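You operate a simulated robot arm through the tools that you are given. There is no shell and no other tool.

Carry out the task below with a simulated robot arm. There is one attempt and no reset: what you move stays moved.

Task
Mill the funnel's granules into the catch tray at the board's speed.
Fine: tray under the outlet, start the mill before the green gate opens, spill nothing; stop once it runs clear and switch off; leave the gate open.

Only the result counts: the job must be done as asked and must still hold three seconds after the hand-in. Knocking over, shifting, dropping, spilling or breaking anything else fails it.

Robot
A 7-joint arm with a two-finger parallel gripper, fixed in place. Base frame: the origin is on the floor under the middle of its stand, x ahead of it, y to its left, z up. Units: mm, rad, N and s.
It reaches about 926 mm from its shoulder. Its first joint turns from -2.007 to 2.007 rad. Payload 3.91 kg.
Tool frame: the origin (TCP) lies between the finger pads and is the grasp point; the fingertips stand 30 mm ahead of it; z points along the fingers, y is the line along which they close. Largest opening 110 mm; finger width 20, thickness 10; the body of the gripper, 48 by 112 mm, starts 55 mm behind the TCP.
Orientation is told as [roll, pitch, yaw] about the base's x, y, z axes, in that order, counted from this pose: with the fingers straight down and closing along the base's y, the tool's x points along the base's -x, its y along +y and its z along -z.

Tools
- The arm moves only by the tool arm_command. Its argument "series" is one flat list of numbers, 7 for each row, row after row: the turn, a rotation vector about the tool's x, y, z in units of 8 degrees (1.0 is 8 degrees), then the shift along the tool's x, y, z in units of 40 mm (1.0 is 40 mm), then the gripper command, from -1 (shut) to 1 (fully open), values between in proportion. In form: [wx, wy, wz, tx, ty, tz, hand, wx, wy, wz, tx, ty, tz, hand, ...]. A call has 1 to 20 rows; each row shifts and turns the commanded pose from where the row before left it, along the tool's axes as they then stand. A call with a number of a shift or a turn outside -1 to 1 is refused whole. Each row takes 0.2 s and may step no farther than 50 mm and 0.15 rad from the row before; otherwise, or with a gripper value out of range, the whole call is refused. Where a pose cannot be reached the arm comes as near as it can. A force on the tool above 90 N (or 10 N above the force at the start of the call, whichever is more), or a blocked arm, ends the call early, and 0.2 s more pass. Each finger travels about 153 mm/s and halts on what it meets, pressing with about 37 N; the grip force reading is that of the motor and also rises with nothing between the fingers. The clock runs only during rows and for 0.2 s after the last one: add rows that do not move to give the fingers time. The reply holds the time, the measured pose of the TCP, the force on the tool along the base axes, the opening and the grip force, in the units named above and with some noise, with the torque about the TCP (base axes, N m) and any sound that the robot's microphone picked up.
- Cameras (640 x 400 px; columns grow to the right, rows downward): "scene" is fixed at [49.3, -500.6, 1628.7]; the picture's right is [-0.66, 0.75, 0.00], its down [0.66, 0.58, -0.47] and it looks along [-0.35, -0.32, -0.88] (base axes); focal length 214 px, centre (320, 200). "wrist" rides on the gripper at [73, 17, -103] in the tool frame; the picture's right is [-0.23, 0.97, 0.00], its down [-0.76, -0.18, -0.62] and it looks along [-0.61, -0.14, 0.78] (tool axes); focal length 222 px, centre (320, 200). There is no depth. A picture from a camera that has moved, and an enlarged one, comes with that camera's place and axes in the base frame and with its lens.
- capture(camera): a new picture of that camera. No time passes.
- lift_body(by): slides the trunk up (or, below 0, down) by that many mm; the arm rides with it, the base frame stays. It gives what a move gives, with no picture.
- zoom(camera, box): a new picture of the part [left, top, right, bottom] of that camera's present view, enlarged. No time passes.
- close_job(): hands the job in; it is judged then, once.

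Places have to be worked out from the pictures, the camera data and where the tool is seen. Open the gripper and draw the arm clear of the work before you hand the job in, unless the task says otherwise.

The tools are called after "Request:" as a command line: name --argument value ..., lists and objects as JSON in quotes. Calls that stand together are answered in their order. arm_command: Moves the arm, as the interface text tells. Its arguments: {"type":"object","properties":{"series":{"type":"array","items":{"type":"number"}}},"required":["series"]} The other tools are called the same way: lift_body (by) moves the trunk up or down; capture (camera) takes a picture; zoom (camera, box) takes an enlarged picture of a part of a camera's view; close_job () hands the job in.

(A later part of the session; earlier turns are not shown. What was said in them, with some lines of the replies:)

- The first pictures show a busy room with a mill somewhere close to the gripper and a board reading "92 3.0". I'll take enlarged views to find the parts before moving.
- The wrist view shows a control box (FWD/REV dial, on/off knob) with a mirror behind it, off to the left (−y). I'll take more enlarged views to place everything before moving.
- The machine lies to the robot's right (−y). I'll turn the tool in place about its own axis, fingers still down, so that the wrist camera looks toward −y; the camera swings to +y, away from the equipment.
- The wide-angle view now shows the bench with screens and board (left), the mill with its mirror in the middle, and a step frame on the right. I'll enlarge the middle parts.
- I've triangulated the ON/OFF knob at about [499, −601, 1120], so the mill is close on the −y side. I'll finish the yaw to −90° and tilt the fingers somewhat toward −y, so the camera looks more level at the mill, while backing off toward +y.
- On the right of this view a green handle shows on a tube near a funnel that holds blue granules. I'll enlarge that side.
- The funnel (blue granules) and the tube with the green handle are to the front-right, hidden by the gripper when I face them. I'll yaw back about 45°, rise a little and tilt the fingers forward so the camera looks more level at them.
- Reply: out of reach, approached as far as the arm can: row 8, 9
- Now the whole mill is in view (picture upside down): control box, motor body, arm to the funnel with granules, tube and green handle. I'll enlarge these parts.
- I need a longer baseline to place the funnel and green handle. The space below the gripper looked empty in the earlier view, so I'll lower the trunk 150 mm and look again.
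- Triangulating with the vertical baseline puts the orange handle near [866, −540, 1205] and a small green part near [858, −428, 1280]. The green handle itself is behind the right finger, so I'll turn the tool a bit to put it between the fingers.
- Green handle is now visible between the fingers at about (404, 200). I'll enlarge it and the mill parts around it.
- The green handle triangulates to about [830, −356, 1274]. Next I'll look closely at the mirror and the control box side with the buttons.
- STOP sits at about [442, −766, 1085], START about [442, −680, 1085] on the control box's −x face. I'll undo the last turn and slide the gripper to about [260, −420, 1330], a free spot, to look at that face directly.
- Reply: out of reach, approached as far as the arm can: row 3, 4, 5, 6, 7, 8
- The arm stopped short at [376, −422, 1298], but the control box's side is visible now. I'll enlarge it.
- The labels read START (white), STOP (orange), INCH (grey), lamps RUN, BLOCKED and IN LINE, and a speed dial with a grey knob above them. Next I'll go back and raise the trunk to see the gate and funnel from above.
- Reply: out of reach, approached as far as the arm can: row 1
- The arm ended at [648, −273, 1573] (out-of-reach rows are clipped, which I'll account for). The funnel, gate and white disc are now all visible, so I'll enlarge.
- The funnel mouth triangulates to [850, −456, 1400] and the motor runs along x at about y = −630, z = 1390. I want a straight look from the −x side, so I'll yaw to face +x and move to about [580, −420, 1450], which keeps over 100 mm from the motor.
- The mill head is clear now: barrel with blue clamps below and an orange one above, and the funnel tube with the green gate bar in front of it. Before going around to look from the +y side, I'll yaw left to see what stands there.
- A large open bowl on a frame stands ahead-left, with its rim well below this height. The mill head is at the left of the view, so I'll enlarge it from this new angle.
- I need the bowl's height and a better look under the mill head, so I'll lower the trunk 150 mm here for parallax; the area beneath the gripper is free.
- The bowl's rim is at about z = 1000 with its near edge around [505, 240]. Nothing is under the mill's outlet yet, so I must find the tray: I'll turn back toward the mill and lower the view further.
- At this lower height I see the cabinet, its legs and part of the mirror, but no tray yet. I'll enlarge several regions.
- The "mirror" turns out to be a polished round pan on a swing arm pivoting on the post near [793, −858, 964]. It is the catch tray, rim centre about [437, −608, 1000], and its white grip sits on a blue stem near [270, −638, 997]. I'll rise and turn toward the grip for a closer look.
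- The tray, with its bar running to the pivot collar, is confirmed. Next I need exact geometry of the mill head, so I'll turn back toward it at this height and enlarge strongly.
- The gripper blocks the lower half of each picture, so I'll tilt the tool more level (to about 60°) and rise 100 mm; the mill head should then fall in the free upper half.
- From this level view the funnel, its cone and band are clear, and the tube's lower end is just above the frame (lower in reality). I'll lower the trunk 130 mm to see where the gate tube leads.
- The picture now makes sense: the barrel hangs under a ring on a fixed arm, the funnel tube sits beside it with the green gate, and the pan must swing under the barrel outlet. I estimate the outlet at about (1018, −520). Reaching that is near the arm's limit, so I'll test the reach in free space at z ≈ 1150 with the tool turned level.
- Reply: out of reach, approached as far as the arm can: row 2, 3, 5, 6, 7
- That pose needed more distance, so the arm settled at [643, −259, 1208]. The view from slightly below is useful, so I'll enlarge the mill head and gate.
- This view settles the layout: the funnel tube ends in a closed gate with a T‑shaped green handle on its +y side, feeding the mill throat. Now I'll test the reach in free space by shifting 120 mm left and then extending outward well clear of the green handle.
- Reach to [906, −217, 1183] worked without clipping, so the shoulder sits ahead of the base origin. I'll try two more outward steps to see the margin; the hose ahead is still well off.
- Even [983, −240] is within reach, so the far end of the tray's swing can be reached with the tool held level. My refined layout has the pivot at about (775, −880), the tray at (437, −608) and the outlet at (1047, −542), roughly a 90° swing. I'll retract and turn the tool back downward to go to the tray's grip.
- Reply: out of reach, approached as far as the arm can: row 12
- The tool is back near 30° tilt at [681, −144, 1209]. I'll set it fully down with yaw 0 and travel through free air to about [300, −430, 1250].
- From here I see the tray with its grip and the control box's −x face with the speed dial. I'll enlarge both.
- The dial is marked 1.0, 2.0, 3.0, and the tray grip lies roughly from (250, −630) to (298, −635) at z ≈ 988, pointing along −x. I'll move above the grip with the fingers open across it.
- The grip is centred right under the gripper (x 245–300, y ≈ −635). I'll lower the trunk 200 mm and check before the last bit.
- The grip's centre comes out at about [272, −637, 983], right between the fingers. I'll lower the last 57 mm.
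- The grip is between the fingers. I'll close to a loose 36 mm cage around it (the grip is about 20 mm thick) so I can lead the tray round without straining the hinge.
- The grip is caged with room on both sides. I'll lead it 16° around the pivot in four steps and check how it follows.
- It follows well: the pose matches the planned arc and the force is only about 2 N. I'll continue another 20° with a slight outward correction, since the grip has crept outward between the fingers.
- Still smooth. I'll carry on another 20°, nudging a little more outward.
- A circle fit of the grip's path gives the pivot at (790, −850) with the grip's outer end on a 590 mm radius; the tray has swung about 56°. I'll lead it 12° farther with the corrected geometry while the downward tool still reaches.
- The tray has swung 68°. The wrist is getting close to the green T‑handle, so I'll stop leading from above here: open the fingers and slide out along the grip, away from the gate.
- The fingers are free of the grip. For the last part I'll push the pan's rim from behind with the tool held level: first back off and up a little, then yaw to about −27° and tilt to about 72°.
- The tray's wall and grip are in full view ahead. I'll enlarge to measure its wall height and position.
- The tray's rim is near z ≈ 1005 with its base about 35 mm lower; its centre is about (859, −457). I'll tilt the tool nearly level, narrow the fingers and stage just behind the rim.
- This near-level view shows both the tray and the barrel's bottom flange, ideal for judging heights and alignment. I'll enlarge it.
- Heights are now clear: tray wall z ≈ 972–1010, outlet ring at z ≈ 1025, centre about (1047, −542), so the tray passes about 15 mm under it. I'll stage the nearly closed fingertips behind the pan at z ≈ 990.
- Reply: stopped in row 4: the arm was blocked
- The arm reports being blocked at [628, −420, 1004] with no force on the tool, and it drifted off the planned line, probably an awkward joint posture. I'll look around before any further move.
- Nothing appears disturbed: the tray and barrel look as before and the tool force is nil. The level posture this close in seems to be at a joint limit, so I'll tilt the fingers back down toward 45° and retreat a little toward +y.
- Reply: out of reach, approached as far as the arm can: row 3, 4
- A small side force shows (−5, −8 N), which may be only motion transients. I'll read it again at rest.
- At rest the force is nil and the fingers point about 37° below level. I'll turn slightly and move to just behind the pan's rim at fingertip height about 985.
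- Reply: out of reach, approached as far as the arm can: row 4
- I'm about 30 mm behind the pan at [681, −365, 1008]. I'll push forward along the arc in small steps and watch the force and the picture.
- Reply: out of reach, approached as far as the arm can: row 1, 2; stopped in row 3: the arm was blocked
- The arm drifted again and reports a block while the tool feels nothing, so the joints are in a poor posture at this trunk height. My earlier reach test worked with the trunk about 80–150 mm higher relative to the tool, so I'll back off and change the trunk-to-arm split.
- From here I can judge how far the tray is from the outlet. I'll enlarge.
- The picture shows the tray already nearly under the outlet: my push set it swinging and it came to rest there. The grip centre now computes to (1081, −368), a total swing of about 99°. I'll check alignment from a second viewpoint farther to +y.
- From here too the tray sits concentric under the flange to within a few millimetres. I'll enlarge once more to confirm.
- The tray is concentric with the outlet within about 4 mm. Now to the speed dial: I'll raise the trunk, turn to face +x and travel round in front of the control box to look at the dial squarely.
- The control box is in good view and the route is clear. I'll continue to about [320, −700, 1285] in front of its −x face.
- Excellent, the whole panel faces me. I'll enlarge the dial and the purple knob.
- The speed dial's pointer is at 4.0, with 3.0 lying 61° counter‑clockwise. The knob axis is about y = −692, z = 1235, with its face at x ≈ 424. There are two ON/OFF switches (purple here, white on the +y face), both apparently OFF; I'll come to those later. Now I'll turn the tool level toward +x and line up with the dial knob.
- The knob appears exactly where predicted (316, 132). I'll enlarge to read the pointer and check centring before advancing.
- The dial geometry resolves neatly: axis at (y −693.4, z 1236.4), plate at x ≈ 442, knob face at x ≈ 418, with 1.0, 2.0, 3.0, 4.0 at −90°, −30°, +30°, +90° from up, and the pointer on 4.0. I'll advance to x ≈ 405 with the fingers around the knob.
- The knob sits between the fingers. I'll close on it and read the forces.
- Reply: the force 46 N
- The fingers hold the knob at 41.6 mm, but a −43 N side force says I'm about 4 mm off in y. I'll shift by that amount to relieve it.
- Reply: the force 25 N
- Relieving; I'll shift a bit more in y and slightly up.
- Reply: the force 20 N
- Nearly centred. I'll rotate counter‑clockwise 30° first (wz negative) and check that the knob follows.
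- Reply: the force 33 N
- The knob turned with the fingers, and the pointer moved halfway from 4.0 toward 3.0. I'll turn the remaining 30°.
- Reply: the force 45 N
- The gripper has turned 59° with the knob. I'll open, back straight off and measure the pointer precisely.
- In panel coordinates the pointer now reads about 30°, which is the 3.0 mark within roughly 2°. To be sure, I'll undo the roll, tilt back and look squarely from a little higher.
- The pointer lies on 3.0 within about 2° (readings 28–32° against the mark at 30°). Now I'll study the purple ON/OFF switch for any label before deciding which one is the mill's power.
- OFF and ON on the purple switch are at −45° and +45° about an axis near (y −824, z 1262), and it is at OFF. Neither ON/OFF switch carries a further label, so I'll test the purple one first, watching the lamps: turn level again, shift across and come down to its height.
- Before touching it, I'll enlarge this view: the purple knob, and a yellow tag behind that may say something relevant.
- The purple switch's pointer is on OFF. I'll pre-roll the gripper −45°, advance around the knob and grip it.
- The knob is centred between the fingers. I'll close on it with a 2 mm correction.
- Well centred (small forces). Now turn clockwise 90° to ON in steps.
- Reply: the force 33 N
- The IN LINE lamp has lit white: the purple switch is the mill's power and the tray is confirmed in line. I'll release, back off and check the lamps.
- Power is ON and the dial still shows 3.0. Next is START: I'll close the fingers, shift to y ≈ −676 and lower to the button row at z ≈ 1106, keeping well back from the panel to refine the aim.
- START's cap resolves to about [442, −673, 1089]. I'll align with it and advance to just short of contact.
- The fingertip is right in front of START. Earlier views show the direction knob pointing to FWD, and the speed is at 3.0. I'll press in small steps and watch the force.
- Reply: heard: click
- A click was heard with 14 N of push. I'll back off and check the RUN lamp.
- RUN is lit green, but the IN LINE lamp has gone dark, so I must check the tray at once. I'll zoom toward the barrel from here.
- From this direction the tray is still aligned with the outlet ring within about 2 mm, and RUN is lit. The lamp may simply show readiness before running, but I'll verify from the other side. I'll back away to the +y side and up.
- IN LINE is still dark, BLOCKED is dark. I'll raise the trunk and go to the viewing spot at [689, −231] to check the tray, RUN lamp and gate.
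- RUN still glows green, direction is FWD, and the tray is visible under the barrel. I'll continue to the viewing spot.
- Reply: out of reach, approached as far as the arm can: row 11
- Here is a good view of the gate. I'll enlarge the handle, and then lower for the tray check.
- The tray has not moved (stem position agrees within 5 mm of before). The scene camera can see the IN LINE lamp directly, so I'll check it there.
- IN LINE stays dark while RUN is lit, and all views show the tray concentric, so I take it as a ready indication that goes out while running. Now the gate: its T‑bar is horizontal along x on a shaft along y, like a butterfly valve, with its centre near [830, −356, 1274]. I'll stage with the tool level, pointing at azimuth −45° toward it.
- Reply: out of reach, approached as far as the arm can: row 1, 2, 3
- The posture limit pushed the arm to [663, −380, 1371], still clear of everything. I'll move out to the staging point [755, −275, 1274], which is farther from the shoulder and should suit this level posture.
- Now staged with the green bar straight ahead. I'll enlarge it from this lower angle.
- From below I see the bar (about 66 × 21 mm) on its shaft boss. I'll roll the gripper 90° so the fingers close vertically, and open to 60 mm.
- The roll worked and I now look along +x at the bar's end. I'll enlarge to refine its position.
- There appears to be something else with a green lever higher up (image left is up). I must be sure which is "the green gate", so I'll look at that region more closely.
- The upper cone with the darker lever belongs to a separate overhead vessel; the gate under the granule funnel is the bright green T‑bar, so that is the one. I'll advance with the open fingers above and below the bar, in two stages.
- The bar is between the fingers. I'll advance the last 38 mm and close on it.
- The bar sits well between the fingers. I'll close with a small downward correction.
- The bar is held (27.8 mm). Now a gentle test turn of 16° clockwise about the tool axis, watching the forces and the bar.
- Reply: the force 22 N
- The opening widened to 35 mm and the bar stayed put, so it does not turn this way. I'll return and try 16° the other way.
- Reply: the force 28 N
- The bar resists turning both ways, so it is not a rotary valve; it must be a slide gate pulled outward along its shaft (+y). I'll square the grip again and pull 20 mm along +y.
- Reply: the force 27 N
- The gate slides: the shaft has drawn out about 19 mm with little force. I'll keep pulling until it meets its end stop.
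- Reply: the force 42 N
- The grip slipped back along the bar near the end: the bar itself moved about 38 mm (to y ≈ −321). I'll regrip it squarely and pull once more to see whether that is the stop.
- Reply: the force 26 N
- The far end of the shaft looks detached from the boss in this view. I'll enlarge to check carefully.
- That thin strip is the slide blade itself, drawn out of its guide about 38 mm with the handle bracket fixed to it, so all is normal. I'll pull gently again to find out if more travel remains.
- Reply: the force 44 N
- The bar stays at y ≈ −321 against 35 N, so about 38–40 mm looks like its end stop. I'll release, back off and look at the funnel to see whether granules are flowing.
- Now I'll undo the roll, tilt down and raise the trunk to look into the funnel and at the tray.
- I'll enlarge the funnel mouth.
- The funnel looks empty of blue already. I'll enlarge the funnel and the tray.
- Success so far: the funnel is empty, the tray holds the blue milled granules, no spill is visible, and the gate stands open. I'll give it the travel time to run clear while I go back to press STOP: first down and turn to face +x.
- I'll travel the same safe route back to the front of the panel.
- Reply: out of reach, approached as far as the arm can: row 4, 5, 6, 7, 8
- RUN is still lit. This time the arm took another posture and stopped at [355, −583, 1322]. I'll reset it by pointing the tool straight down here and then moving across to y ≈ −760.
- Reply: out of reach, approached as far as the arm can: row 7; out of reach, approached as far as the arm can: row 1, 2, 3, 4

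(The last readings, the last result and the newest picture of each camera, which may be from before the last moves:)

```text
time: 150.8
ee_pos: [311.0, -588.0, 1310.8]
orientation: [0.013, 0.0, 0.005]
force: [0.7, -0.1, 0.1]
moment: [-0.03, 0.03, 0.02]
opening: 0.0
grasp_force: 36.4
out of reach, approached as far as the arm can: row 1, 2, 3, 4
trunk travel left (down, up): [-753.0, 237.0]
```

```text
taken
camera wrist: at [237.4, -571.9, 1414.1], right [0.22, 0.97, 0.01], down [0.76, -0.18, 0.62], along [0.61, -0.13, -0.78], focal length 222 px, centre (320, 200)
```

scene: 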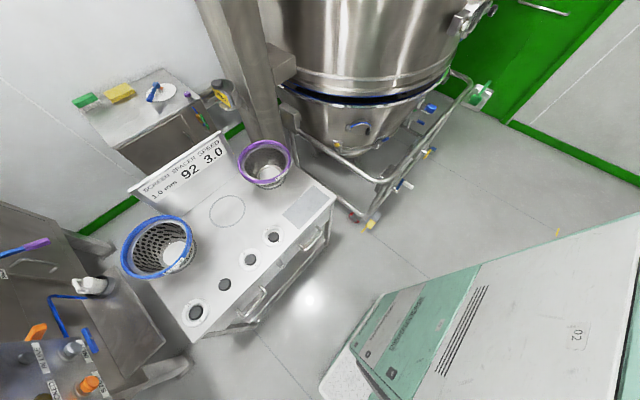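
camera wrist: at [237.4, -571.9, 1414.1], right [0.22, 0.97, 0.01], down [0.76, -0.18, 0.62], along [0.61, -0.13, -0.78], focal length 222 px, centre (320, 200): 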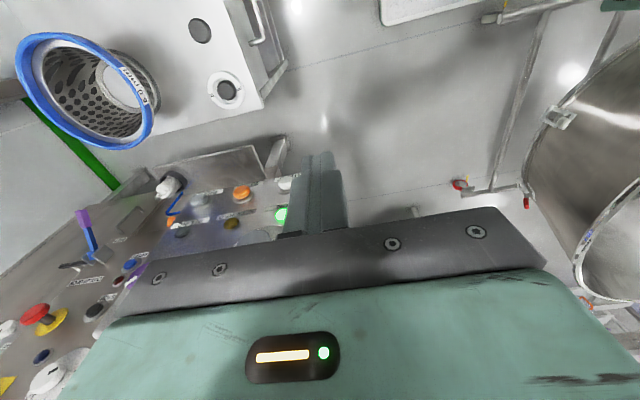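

The arm can't extend farther in this joint posture. Since STOP is lower anyway, I'll lower the trunk 150 mm and try the sideways move again with a slight yaw, watching whether the reach frees up.

Request:
lift_body --by -150

Request:
arm_command --series '[0, 0, 0.8, 0, -0.3, 0, -1, 0, 0, 0.8, 0, -0.3, 0, -1, 0, 0, 0.8, 0, -0.3, 0, -1, 0, 0, 0.8, 0, -0.3, 0, -1]'

Request:
capture --camera "wrist"

```text
time: 152.6
ee_pos: [311.8, -587.7, 1160.8]
orientation: [0.01, -0.001, 0.006]
force: [1.0, 0.2, -0.2]
moment: [0.0, -0.01, 0.03]
opening: 0.0
grasp_force: 37.4
trunk travel left (down, up): [-603.0, 387.0]
```

```text
time: 153.6
ee_pos: [294.1, -591.2, 1164.4]
orientation: [0.009, 0.004, -0.443]
force: [-0.7, -0.1, 0.2]
moment: [0.0, 0.02, 0.03]
opening: 0.1
grasp_force: 36.8
out of reach, approached as far as the arm can: row 1, 2, 3, 4
trunk travel left (down, up): [-603.0, 387.0]
```

```text
taken
camera wrist: at [236.6, -545.2, 1267.5], right [0.62, 0.78, 0.01], down [0.61, -0.49, 0.62], along [0.49, -0.38, -0.79], focal length 222 px, centre (320, 200)
```

wrist: 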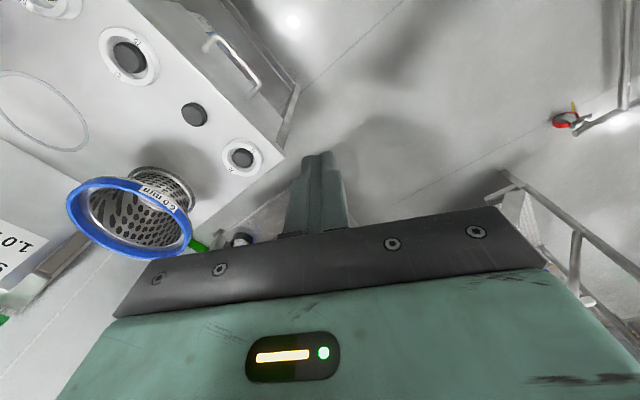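

Same limit, so a joint must be near its stop. I'll unwind by returning to the open area in front of the robot (toward [550, −60]), with the tool down at yaw 0, and then approach again.

Request:
lift_body --by 150

Request:
arm_command --series '[0, 0, -0.8, 0, 0, 0, -1, 0, 0, -0.8, 0, 0, 0, -1, 0, 0, -0.8, 0, 0, 0, -1, 0, 0, -0.8, 0, 0, 0, -1, 0, 0, 0, -0.4, 0.85, 0, -1, 0, 0, 0, -0.4, 0.85, 0, -1, 0, 0, 0, -0.4, 0.85, 0, -1, 0, 0, 0, -0.4, 0.85, 0, -1, 0, 0, 0, -0.4, 0.85, 0, -1, 0, 0, 0, -0.4, 0.85, 0, -1, 0, 0, 0, -0.4, 0.85, 0, -1, 0, 0, 0, -0.4, 0.85, 0, -1, 0, 0, 0, -0.4, 0.85, 0, -1, 0, 0, 0, -0.4, 0.85, 0, -1, 0, 0, 0, -0.4, 0.85, 0, -1, 0, 0, 0, -0.4, 0.85, 0, -1, 0, 0, 0, -0.4, 0.85, 0, -1, 0, 0, 0, -0.4, 0.85, 0, -1]'

Request:
capture --camera "wrist"

```text
time: 155.3
ee_pos: [294.3, -591.3, 1312.6]
orientation: [0.007, 0.002, -0.441]
force: [-0.7, 0.2, -0.3]
moment: [0.0, -0.01, 0.01]
opening: 0.3
grasp_force: 36.7
trunk travel left (down, up): [-753.0, 237.0]
```

```text
time: 159.2
ee_pos: [517.1, -123.1, 1318.1]
orientation: [0.025, -0.001, -0.012]
force: [-0.1, -0.5, 0.3]
moment: [0.01, 0.0, -0.02]
opening: 0.0
grasp_force: 37.3
trunk travel left (down, up): [-753.0, 237.0]
```

```text
taken
camera wrist: at [444.8, -106.3, 1423.1], right [0.24, 0.97, 0.02], down [0.76, -0.2, 0.62], along [0.61, -0.13, -0.78], focal length 222 px, centre (320, 200)
```

wrist: 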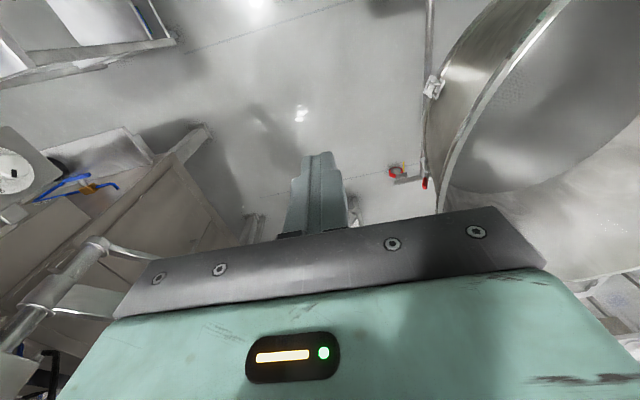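

Now in the open area. I'll test whether the arm extends normally here by reaching outward a little (to x ≈ 750), which also helps straighten the elbow.

Request:
arm_command --series '[0, 0, 0, -1, 0, 0, -1, 0, 0, 0, -1, 0, 0, -1, 0, 0, 0, -1, 0, 0, -1, 0, 0, 0, -1, 0, 0, -1, 0, 0, 0, -1, 0, 0, -1, 0, 0, 0, -1, 0, 0, -1]'

```text
time: 160.6
ee_pos: [757.3, -112.1, 1318.1]
orientation: [0.008, 0.0, 0.005]
force: [-0.7, -0.8, 0.7]
moment: [-0.03, -0.02, -0.02]
opening: 0.0
grasp_force: 37.7
trunk travel left (down, up): [-753.0, 237.0]
```

It extends fine here. I'll sweep back toward the panel along a wider arc, keeping the tool down at yaw 0.

Request:
arm_command --series '[0, 0, 0, 0.56, -0.78, 0, -1, 0, 0, 0, 0.56, -0.78, 0, -1, 0, 0, 0, 0.56, -0.78, 0, -1, 0, 0, 0, 0.56, -0.78, 0, -1, 0, 0, 0, 0.56, -0.78, 0, -1, 0, 0, 0, 0.56, -0.78, 0, -1, 0, 0, 0, 0.56, -0.78, 0, -1, 0, 0, 0, 0.643, -0.714, 0, -1, 0, 0, 0, 0.643, -0.714, 0, -1, 0, 0, 0, 0.643, -0.714, 0, -1, 0, 0, 0, 0.643, -0.714, 0, -1, 0, 0, 0, 0.643, -0.714, 0, -1, 0, 0, 0, 0.643, -0.714, 0, -1, 0, 0, 0, 0.643, -0.714, 0, -1, 0, 0, 0, 0.425, -0.85, 0, -1, 0, 0, 0, 0.425, -0.85, 0, -1]'

Request:
capture --camera "wrist"

```text
time: 163.9
ee_pos: [388.8, -602.0, 1313.5]
orientation: [0.009, -0.001, 0.004]
force: [0.1, 0.5, -0.3]
moment: [-0.03, 0.04, -0.01]
opening: 0.0
grasp_force: 37.1
trunk travel left (down, up): [-753.0, 237.0]
```

```text
taken
camera wrist: at [316.0, -585.6, 1418.7], right [0.22, 0.97, 0.01], down [0.76, -0.18, 0.62], along [0.61, -0.13, -0.78], focal length 222 px, centre (320, 200)
```

wrist: 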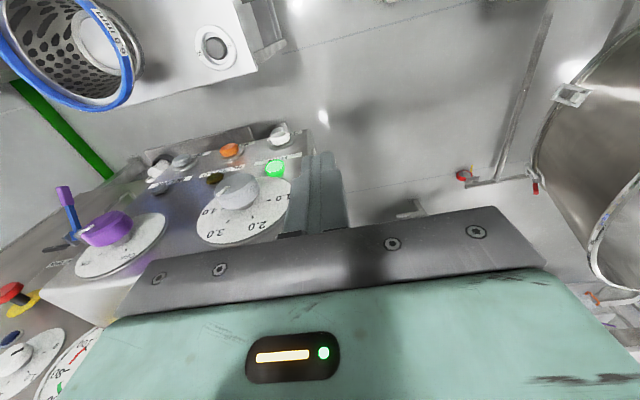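

Good: [389, −602] without clipping. I'll step back to x ≈ 333 and then move across to y ≈ −755.

Request:
arm_command --series '[0, 0, 0, 0.7, -0.3, 0, -1, 0, 0, 0, 0.7, -0.3, 0, -1, 0, 0, 0, 0, -0.9, 0, -1, 0, 0, 0, 0, -0.9, 0, -1, 0, 0, 0, 0, -0.9, 0, -1, 0, 0, 0, 0, -0.6, 0, -1]'

Request:
capture --camera "wrist"

```text
time: 165.3
ee_pos: [334.3, -747.7, 1305.7]
orientation: [0.011, -0.002, 0.005]
force: [0.2, 0.3, 0.9]
moment: [-0.02, 0.0, -0.02]
opening: 0.0
grasp_force: 36.8
out of reach, approached as far as the arm can: row 6
trunk travel left (down, up): [-753.0, 237.0]
```

```text
taken
camera wrist: at [261.6, -731.7, 1410.9], right [0.22, 0.97, 0.01], down [0.76, -0.18, 0.62], along [0.61, -0.13, -0.78], focal length 222 px, centre (320, 200)
```

wrist: 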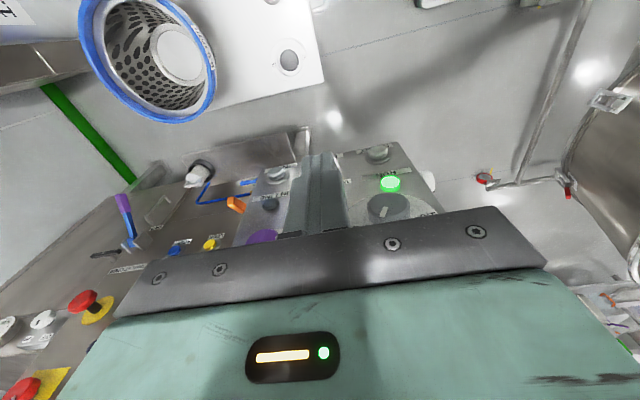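

Now in front of STOP's column. I'll tilt the tool level toward +x.

Request:
arm_command --series '[0, -1, 0, 0, 0, 0, -1, 0, -1, 0, 0, 0, 0, -1, 0, -1, 0, 0, 0, 0, -1, 0, -1, 0, 0, 0, 0, -1, 0, -1, 0, 0, 0, 0, -1, 0, -1, 0, 0, 0, 0, -1, 0, -1, 0, 0, 0, 0, -1, 0, -1, 0, 0, 0, 0, -1, 0, -1, 0, 0, 0, 0, -1, 0, -1, 0, 0, 0, 0, -1, 0, -1, 0, 0, 0, 0, -1, 0, -0.25, 0, 0, 0, 0, -1]'

Request:
capture --camera "wrist"

```text
time: 167.9
ee_pos: [334.1, -748.9, 1307.8]
orientation: [1.771, -1.562, -1.766]
force: [-0.3, 0.3, -0.4]
moment: [-0.02, 0.0, 0.0]
opening: 0.0
grasp_force: 36.9
trunk travel left (down, up): [-753.0, 237.0]
```

```text
taken
camera wrist: at [230.4, -731.1, 1235.7], right [0.0, 0.97, 0.24], down [-0.62, -0.19, 0.76], along [0.78, -0.14, 0.61], focal length 222 px, centre (320, 200)
```

wrist: 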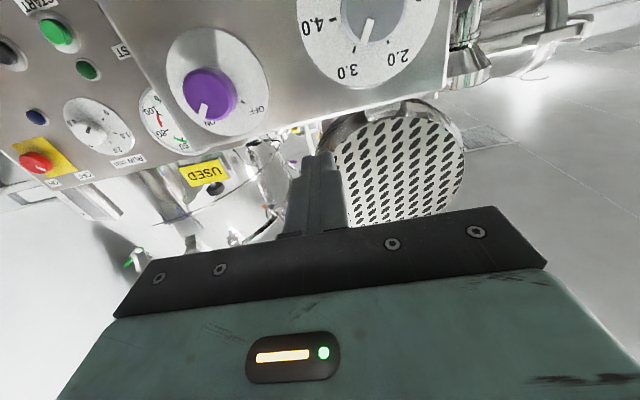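

Good. I'll lower to the button row (z ≈ 1090) and check the aim at STOP.

Request:
lift_body --by -217

Request:
arm_command --series '[0, 0, 0, 0, -0.26, 0, -1, 0, 0, 0, 0, 0, 0, -1]'

Request:
capture --camera "wrist"

Request:
zoom --camera "wrist" --box '[200, 40, 440, 220]'

```text
time: 170.3
ee_pos: [334.3, -750.4, 1090.6]
orientation: [1.612, -1.562, -1.605]
force: [0.4, 1.2, 0.0]
moment: [-0.01, 0.03, 0.01]
opening: 0.5
grasp_force: 37.1
trunk travel left (down, up): [-536.0, 454.0]
```

```text
time: 170.9
ee_pos: [334.3, -759.1, 1089.7]
orientation: [1.633, -1.56, -1.63]
force: [-0.4, -0.1, -0.1]
moment: [0.01, 0.0, -0.03]
opening: 0.0
grasp_force: 36.8
trunk travel left (down, up): [-536.0, 454.0]
```

```text
taken
camera wrist: at [229.8, -741.2, 1018.5], right [-0.01, 0.97, 0.24], down [-0.62, -0.19, 0.76], along [0.78, -0.14, 0.61], focal length 222 px, centre (320, 200)
```

wrist: 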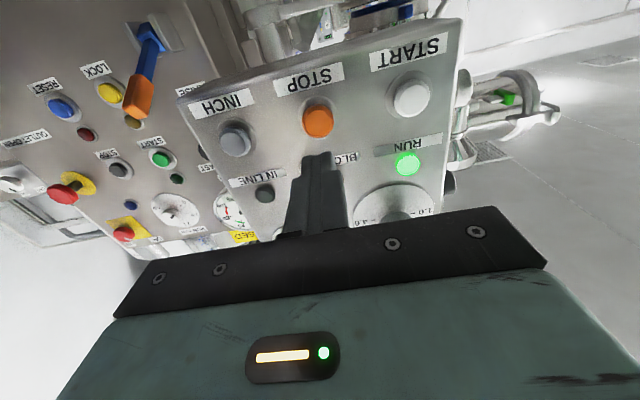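

```text
2.22 times, centred on (320, 130) of wrist
camera zoom: at [229.8, -741.2, 1018.5], right [-0.01, 0.97, 0.24], down [-0.62, -0.19, 0.76], along [0.78, -0.14, 0.61], focal length 494 px, centre (320, 356)
```

zoom: 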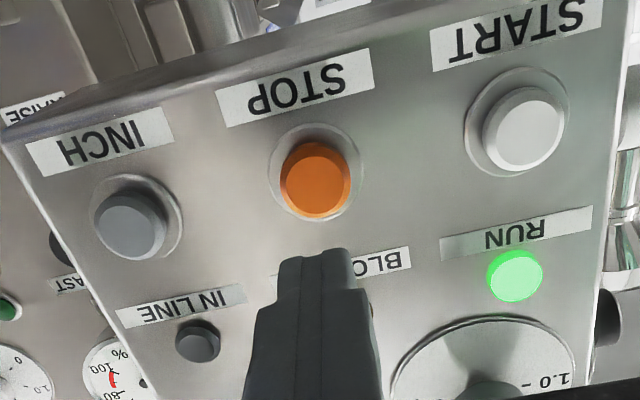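

STOP is lined up with the fingertip within 2 mm and RUN is still lit. I'll advance and press it.

Request:
arm_command --series '[0, 0, 0, 0.03, 0, 0.82, -1, 0, 0, 0, 0, 0, 0.82, -1, 0, 0, 0, 0, 0, 0.13, -1, 0, 0, 0, 0, 0, 0.13, -1]'

```text
time: 171.9
ee_pos: [409.4, -759.3, 1090.7]
orientation: [1.589, -1.562, -1.585]
force: [-3.0, -1.4, 0.3]
moment: [-0.02, -0.01, -0.07]
opening: 0.2
grasp_force: 36.9
trunk travel left (down, up): [-536.0, 454.0]
heard: click
```

A click. I'll back off and check that RUN is out.

Request:
arm_command --series '[0, 0, 0, 0, 0, -0.9, -1, 0, 0, 0, 0, 0, -0.9, -1]'

Request:
zoom --camera "wrist" --box '[200, 40, 440, 220]'

```text
time: 172.5
ee_pos: [338.3, -758.4, 1089.5]
orientation: [1.609, -1.56, -1.602]
force: [0.4, -0.4, -0.5]
moment: [-0.01, 0.01, 0.02]
opening: 0.1
grasp_force: 36.8
trunk travel left (down, up): [-536.0, 454.0]
```

```text
2.22 times, centred on (320, 130) of wrist
camera zoom: at [233.9, -740.5, 1018.1], right [-0.01, 0.97, 0.24], down [-0.62, -0.19, 0.76], along [0.78, -0.14, 0.61], focal length 494 px, centre (320, 356)
```

zoom: 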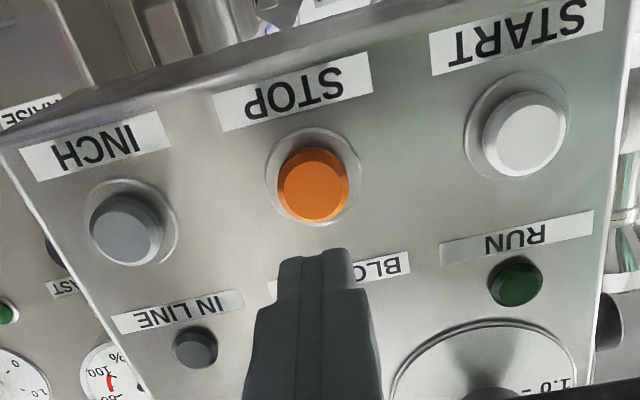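

RUN is out: the mill is stopped. (IN LINE evidently shows the impeller's parking angle for inching, not the tray.) Now the purple switch to OFF: I'll rise to its height and shift across to its axis.

Request:
lift_body --by 240

Request:
arm_command --series '[0, 0, 0, 0.57, -0.57, 0, -1, 0, 0, 0, 0.57, -0.57, 0, -1, 0, 0, 0, 0.57, -0.57, 0, 0.2, 0, 0, 0, 0, 0, 0, 0.2]'

Request:
capture --camera "wrist"

Request:
zoom --camera "wrist" --box '[265, 65, 375, 165]'

```text
time: 175.0
ee_pos: [335.9, -758.6, 1329.2]
orientation: [1.605, -1.561, -1.599]
force: [0.7, 0.9, -0.7]
moment: [-0.04, -0.04, 0.01]
opening: 0.3
grasp_force: 36.7
trunk travel left (down, up): [-776.0, 214.0]
```

```text
time: 176.0
ee_pos: [339.1, -824.9, 1260.0]
orientation: [1.597, -1.559, -1.592]
force: [0.2, -0.6, 0.2]
moment: [-0.02, -0.01, 0.0]
opening: 65.9
grasp_force: 0.1
trunk travel left (down, up): [-776.0, 214.0]
```

```text
taken
camera wrist: at [234.7, -807.4, 1188.6], right [-0.01, 0.97, 0.24], down [-0.62, -0.19, 0.76], along [0.78, -0.14, 0.61], focal length 222 px, centre (320, 200)
```

wrist: 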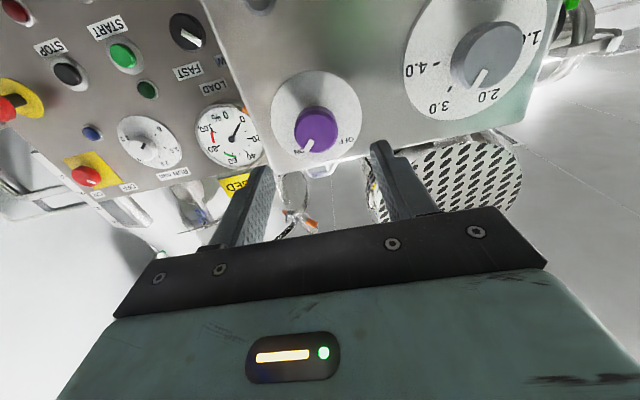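

```text
4.00 times, centred on (320, 115) of wrist
camera zoom: at [234.7, -807.4, 1188.6], right [-0.01, 0.97, 0.24], down [-0.62, -0.19, 0.76], along [0.78, -0.14, 0.61], focal length 888 px, centre (320, 540)
```

zoom: 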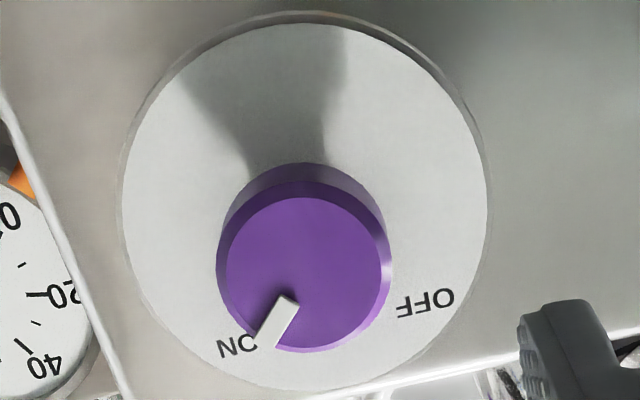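

The pointer is at ON. I'll pre-roll +45°, advance and grip the knob.

Request:
arm_command --series '[0, 0, 1, 0, 0, 0, 0.2, 0, 0, 1, 0, 0, 0, 0.2, 0, 0, 1, 0, 0, 0, 0.2, 0, 0, 1, 0, 0, 0, 0.2, 0, 0, 1, 0, 0, 0, 0.2, 0, 0, 0.6, 0, 0, 0, 0.2, 0, 0, 0, -0.055, 0, 0.83, 0.2, 0, 0, 0, 0, 0, 0.83, 0.2, 0, 0, 0, 0, 0, 0, 0.2, 0, 0, 0, 0, 0, 0, -1, 0, 0, 0, 0, 0, 0, -1, 0, 0, 0, 0, 0, 0, -1]'

Request:
capture --camera "wrist"

```text
time: 178.6
ee_pos: [405.2, -830.0, 1260.5]
orientation: [1.568, -0.777, -1.567]
force: [1.0, -14.7, -10.4]
moment: [-0.1, -0.25, -1.41]
opening: 37.5
grasp_force: 45.3
trunk travel left (down, up): [-776.0, 214.0]
```

```text
taken
camera wrist: at [300.9, -765.1, 1222.1], right [0.0, 0.52, 0.85], down [-0.62, -0.67, 0.41], along [0.78, -0.53, 0.32], focal length 222 px, centre (320, 200)
```

wrist: 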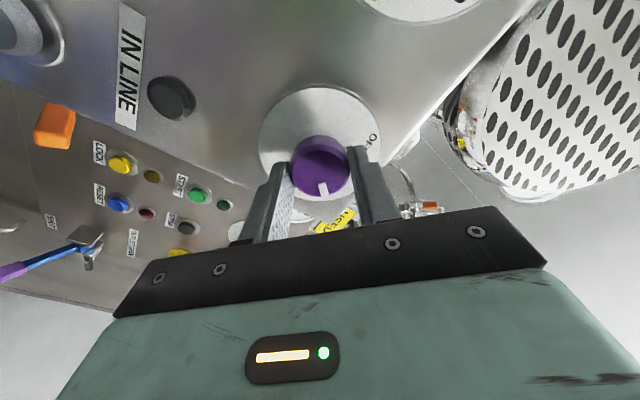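

Gripped. Now turn 90° counter‑clockwise to OFF.

Request:
arm_command --series '[0, 0, -1, 0, 0, 0, -1, 0, 0, -1, 0, 0, 0, -1, 0, 0, -1, 0, 0, 0, -1, 0, 0, -1, 0, 0, 0, -1, 0, 0, -1, 0, 0, 0, -1, 0, 0, -1, 0, 0, 0, -1, 0, 0, -1, 0, 0, 0, -1, 0, 0, -1, 0, 0, 0, -1, 0, 0, -1, 0, 0, 0, -1, 0, 0, -1, 0, 0, 0, -1, 0, 0, -1, 0, 0, 0, -1, 0, 0, -0.25, 0, 0, 0, -1]'

Request:
arm_command --series '[0, 0, 0, 0, 0, 0, 0.2, 0, 0, 0, 0, 0, 0, 0.2, 0, 0, 0, 0, 0, -0.9, 0.2, 0, 0, 0, 0, 0, -0.9, 0.2, 0, 0, 1, 0, 0, 0, 0.2, 0, 0, 1, 0, 0, 0, 0.2, 0, 0, 1, 0, 0, 0, 0.2, 0, 0, 1, 0, 0, 0, 0.2, 0, 0, 1, 0, 0, 0, 0.2, 0, 0, 0.65, 0, 0, 0, 0.2]'

Request:
capture --camera "wrist"

Request:
zoom --camera "wrist" --box '[265, 65, 375, 165]'

```text
time: 181.2
ee_pos: [404.1, -826.1, 1259.8]
orientation: [-1.567, -0.792, 1.578]
force: [-0.4, 12.6, -23.5]
moment: [0.15, 0.62, 0.03]
opening: 37.8
grasp_force: 44.5
trunk travel left (down, up): [-776.0, 214.0]
```

```text
time: 183.4
ee_pos: [330.9, -828.0, 1261.9]
orientation: [1.58, -1.56, -1.575]
force: [0.3, 0.1, 0.5]
moment: [-0.01, 0.03, 0.0]
opening: 66.0
grasp_force: 0.0
trunk travel left (down, up): [-776.0, 214.0]
```

```text
taken
camera wrist: at [227.3, -810.1, 1190.6], right [-0.01, 0.97, 0.24], down [-0.62, -0.19, 0.76], along [0.78, -0.14, 0.61], focal length 222 px, centre (320, 200)
```

wrist: 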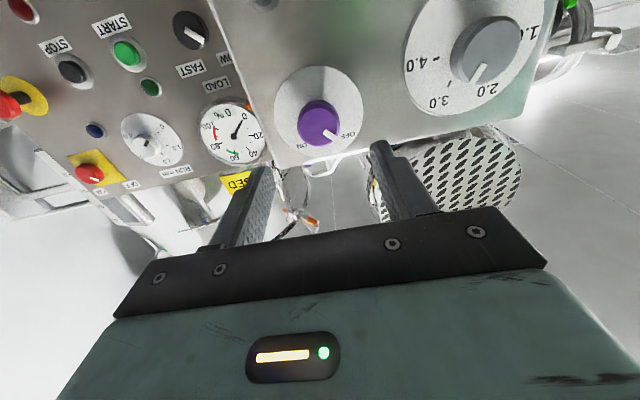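

```text
4.00 times, centred on (320, 115) of wrist
camera zoom: at [227.3, -810.1, 1190.6], right [-0.01, 0.97, 0.24], down [-0.62, -0.19, 0.76], along [0.78, -0.14, 0.61], focal length 888 px, centre (320, 540)
```

zoom: 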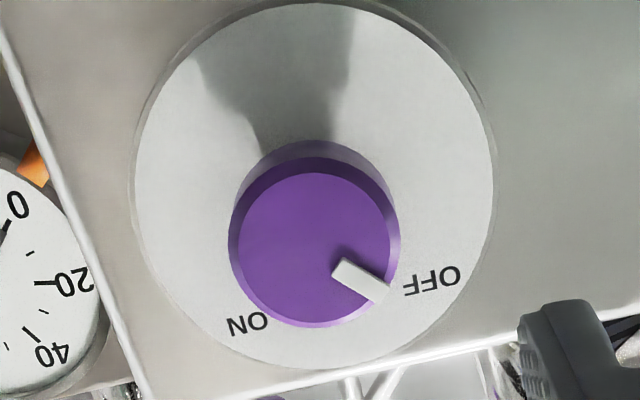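

The switch is back at OFF. I'll open the gripper, withdraw along +y and take a last look at the tray, gate and floor.

Request:
arm_command --series '[0, 0, 0, 0, 0.95, 0, 0.8, 0, 0, 0, 0, 0.95, 0, 0.8, 0, 0, 0, 0, 0.95, 0, 0.8, 0, 0, 0, 0, 0.95, 0, 0.8, 0, 0, 0, 0, 0.95, 0, 0.8, 0, 0, 0, 0, 0.95, 0, 0.8, 0, 0, 0, 0, 0.95, 0, 0.8, 0, 0, 0, 0, 0.95, 0, 0.8, 0, 0, 0, 0, 0.95, 0, 0.8, 0, 1, 0, 0, 0, 0, 0.8, 0, 1, 0, 0, 0, 0, 0.8, 0, 1, 0, 0, 0, 0, 0.8, 0, 1, 0, 0, 0, 0, 0.8, 0, 0.6, 0, 0, 0, 0, 0.8]'

Request:
capture --camera "wrist"

```text
time: 186.4
ee_pos: [330.8, -486.3, 1264.6]
orientation: [0.017, -0.926, -0.01]
force: [0.2, 0.4, 0.3]
moment: [0.02, 0.01, 0.07]
opening: 99.0
grasp_force: 0.0
trunk travel left (down, up): [-776.0, 214.0]
```

```text
taken
camera wrist: at [203.4, -468.6, 1270.2], right [0.13, 0.97, 0.19], down [-0.04, -0.19, 0.98], along [0.99, -0.14, 0.01], focal length 222 px, centre (320, 200)
```

wrist: 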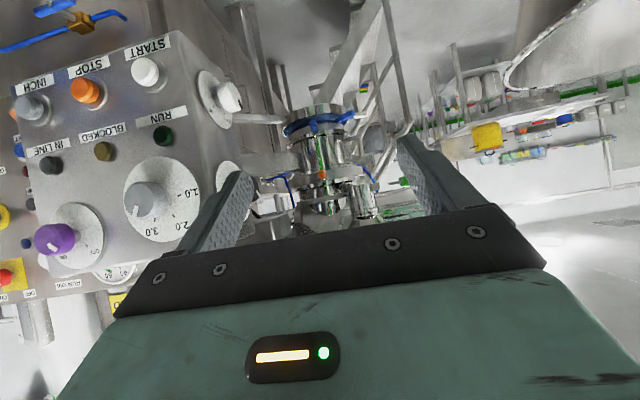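

All lamps are out. I'll enlarge the dial and the tray region from here.

Request:
zoom --camera "wrist" --box '[110, 140, 220, 250]'

Request:
zoom --camera "wrist" --box '[240, 80, 400, 220]'

```text
3.64 times, centred on (165, 195) of wrist
camera zoom: at [203.4, -468.6, 1270.2], right [0.13, 0.97, 0.19], down [-0.04, -0.19, 0.98], along [0.99, -0.14, 0.01], focal length 808 px, centre (884, 218)
```

zoom: 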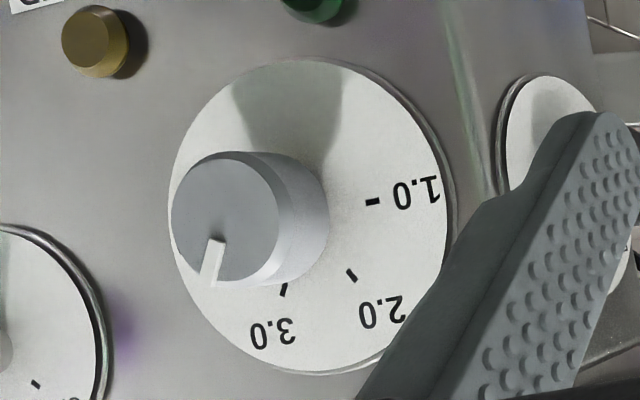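

```text
2.86 times, centred on (320, 150) of wrist
camera zoom: at [203.4, -468.6, 1270.2], right [0.13, 0.97, 0.19], down [-0.04, -0.19, 0.98], along [0.99, -0.14, 0.01], focal length 635 px, centre (320, 343)
```

zoom: 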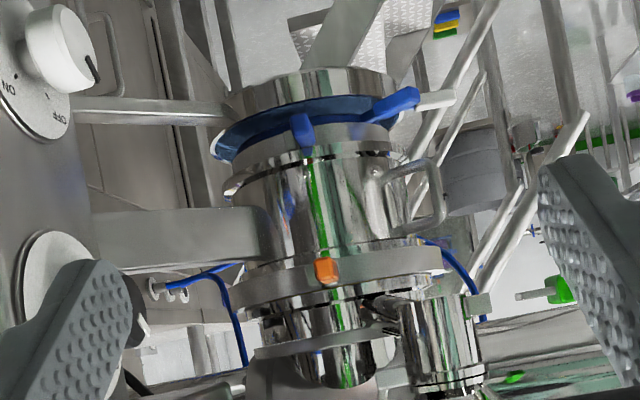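

The dial is still on 3.0, the tray sits under the barrel with the granules, and the gate handle is out. I'll move away to the open area and take a final look at the floor beneath.

Request:
arm_command --series '[0, 0, 0, -0.4, 0.75, 0.3, 1, 0, 0, 0, -0.4, 0.75, 0.3, 1, 0, 0, 0, -0.4, 0.75, 0.3, 1, 0, 0, 0, -0.4, 0.75, 0.3, 1, 0, 0, 0, -0.4, 0.75, 0.3, 1, 0, 0, 0, -0.4, 0.75, 0.3, 1, 0, 0, 0, -0.4, 0.75, 0.3, 1, 0.8, 0, 0.6, 0, 0, 0, 1, 0.8, 0, 0.6, 0, 0, 0, 1, 0.8, 0, 0.6, 0, 0, 0, 1]'

Request:
capture --camera "wrist"

Request:
zoom --camera "wrist" --box '[180, 0, 460, 220]'

Request:
capture --camera "scene"

```text
time: 188.6
ee_pos: [478.4, -366.4, 1264.8]
orientation: [0.019, -0.922, -0.429]
force: [1.1, 0.3, 0.1]
moment: [0.04, 0.01, 0.0]
opening: 110.3
grasp_force: 0.0
out of reach, approached as far as the arm can: row 6, 7, 8, 9, 10
trunk travel left (down, up): [-776.0, 214.0]
```

```text
taken
camera wrist: at [369.3, -298.7, 1270.1], right [0.52, 0.83, 0.19], down [-0.11, -0.16, 0.98], along [0.85, -0.53, 0.01], focal length 222 px, centre (320, 200)
```

wrist: 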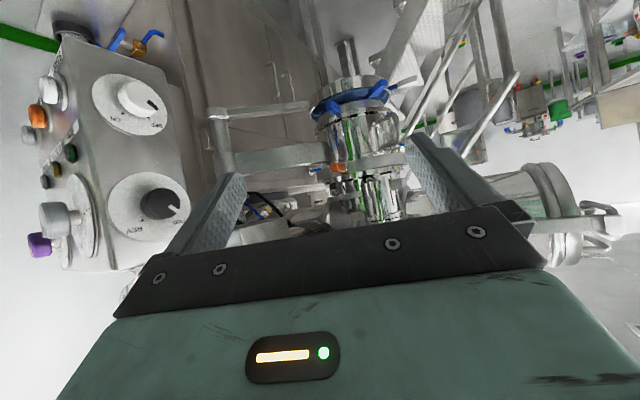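

```text
1.82 times, centred on (320, 110) of wrist
camera zoom: at [369.3, -298.7, 1270.1], right [0.52, 0.83, 0.19], down [-0.11, -0.16, 0.98], along [0.85, -0.53, 0.01], focal length 404 px, centre (320, 364)
```

zoom: 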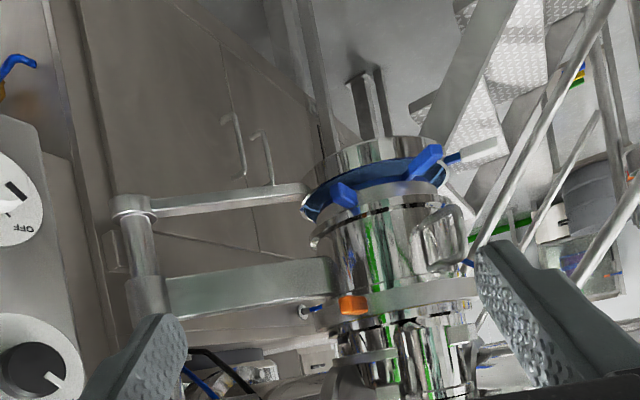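

```text
taken
```

scene: 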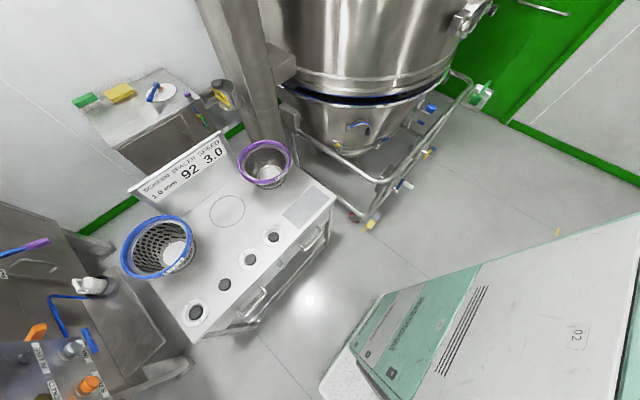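

The floor under the outlet is clean, and the tray, gate and controls are as required. I'll draw the arm well back into the open area, gripper open, before handing in.

Request:
arm_command --series '[0, 1, 0, 0, 0.5, -0.3, 1, 0, 1, 0, 0, 0.5, -0.3, 1, 0, 1, 0, 0, 0.5, -0.3, 1, 0, 1, 0, 0, 0.5, -0.2, 1, 0, 1, 0, 0, 0.5, 0, 1, 0, 1, 0, 0, 0.5, 0, 1, 0, 0.6, 0, 0, 0.5, 0, 1, 0, 0, 0, 0.5, 0.5, 0, 1, 0, 0, 0, 0.5, 0.5, 0, 1]'

Request:
capture --camera "wrist"

Request:
zoom --camera "wrist" --box '[100, 60, 380, 240]'

```text
time: 190.6
ee_pos: [499.1, -184.5, 1283.2]
orientation: [0.009, -0.002, -0.414]
force: [0.1, -0.7, 0.3]
moment: [0.02, 0.02, 0.02]
opening: 110.2
grasp_force: 0.1
out of reach, approached as far as the arm can: row 1, 2
trunk travel left (down, up): [-776.0, 214.0]
```

```text
taken
camera wrist: at [438.5, -139.8, 1386.4], right [0.6, 0.8, 0.01], down [0.62, -0.47, 0.62], along [0.5, -0.37, -0.78], focal length 222 px, centre (320, 200)
```

wrist: 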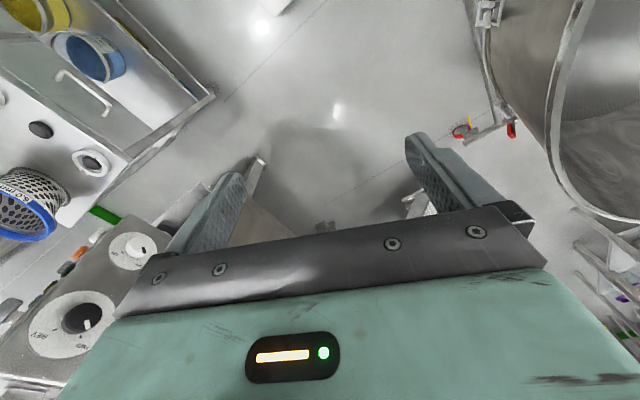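

```text
2.22 times, centred on (240, 150) of wrist
camera zoom: at [438.5, -139.8, 1386.4], right [0.6, 0.8, 0.01], down [0.62, -0.47, 0.62], along [0.5, -0.37, -0.78], focal length 494 px, centre (498, 311)
```

zoom: 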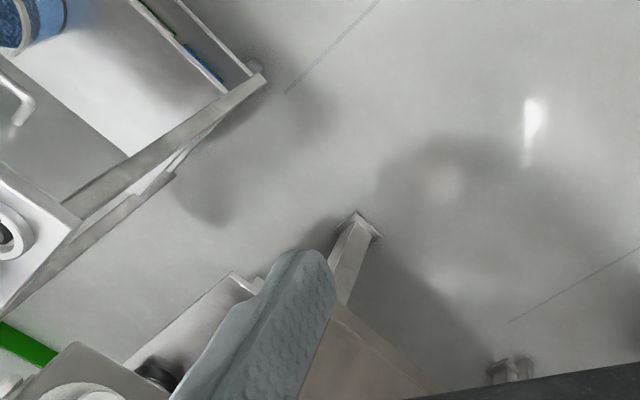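

The arm is clear with the gripper open, the floor is clean, the mill is stopped and switched off at speed 3.0, the gate is open and the granules are in the tray under the outlet. I'm handing the job in.

Request:
close_job

```text
The job is handed in.
```

I milled the funnel's granules into the catch tray at speed 3.0 and handed the job in. No result came back.

- **Tray:** I swung it under the outlet; it looked concentric to within about 5 mm from several views. It was holding the granules at the end.
- **Start:** The dial was set from 4.0 to 3.0 and the mill started with RUN lit, all before I touched the gate. The direction knob was already at FWD.
- **Gate:** The green slide gate came out about 38 mm and then held against a 35 N pull, so I took that as fully open. It is still open.
- **Finish:** I saw the funnel empty about 30 s before pressing STOP. RUN then went out, and I turned the power switch (the purple one) to OFF.
- **Spills:** I saw none, on the floor under the outlet or anywhere else.

- **Tray swing:** My last push set the tray swinging on its own and it came to rest under the outlet, so I did not place that final stretch directly.
- **Arm blocked:** The arm reported being blocked twice while I moved the tray. I saw nothing disturbed afterwards.
- **IN LINE lamp:** It went dark when the mill started and stayed dark. I took it to show the impeller's parking position rather than the tray.
- **White switch:** A second ON/OFF switch, the white one on the side of the box, was off at the start and I left it off.
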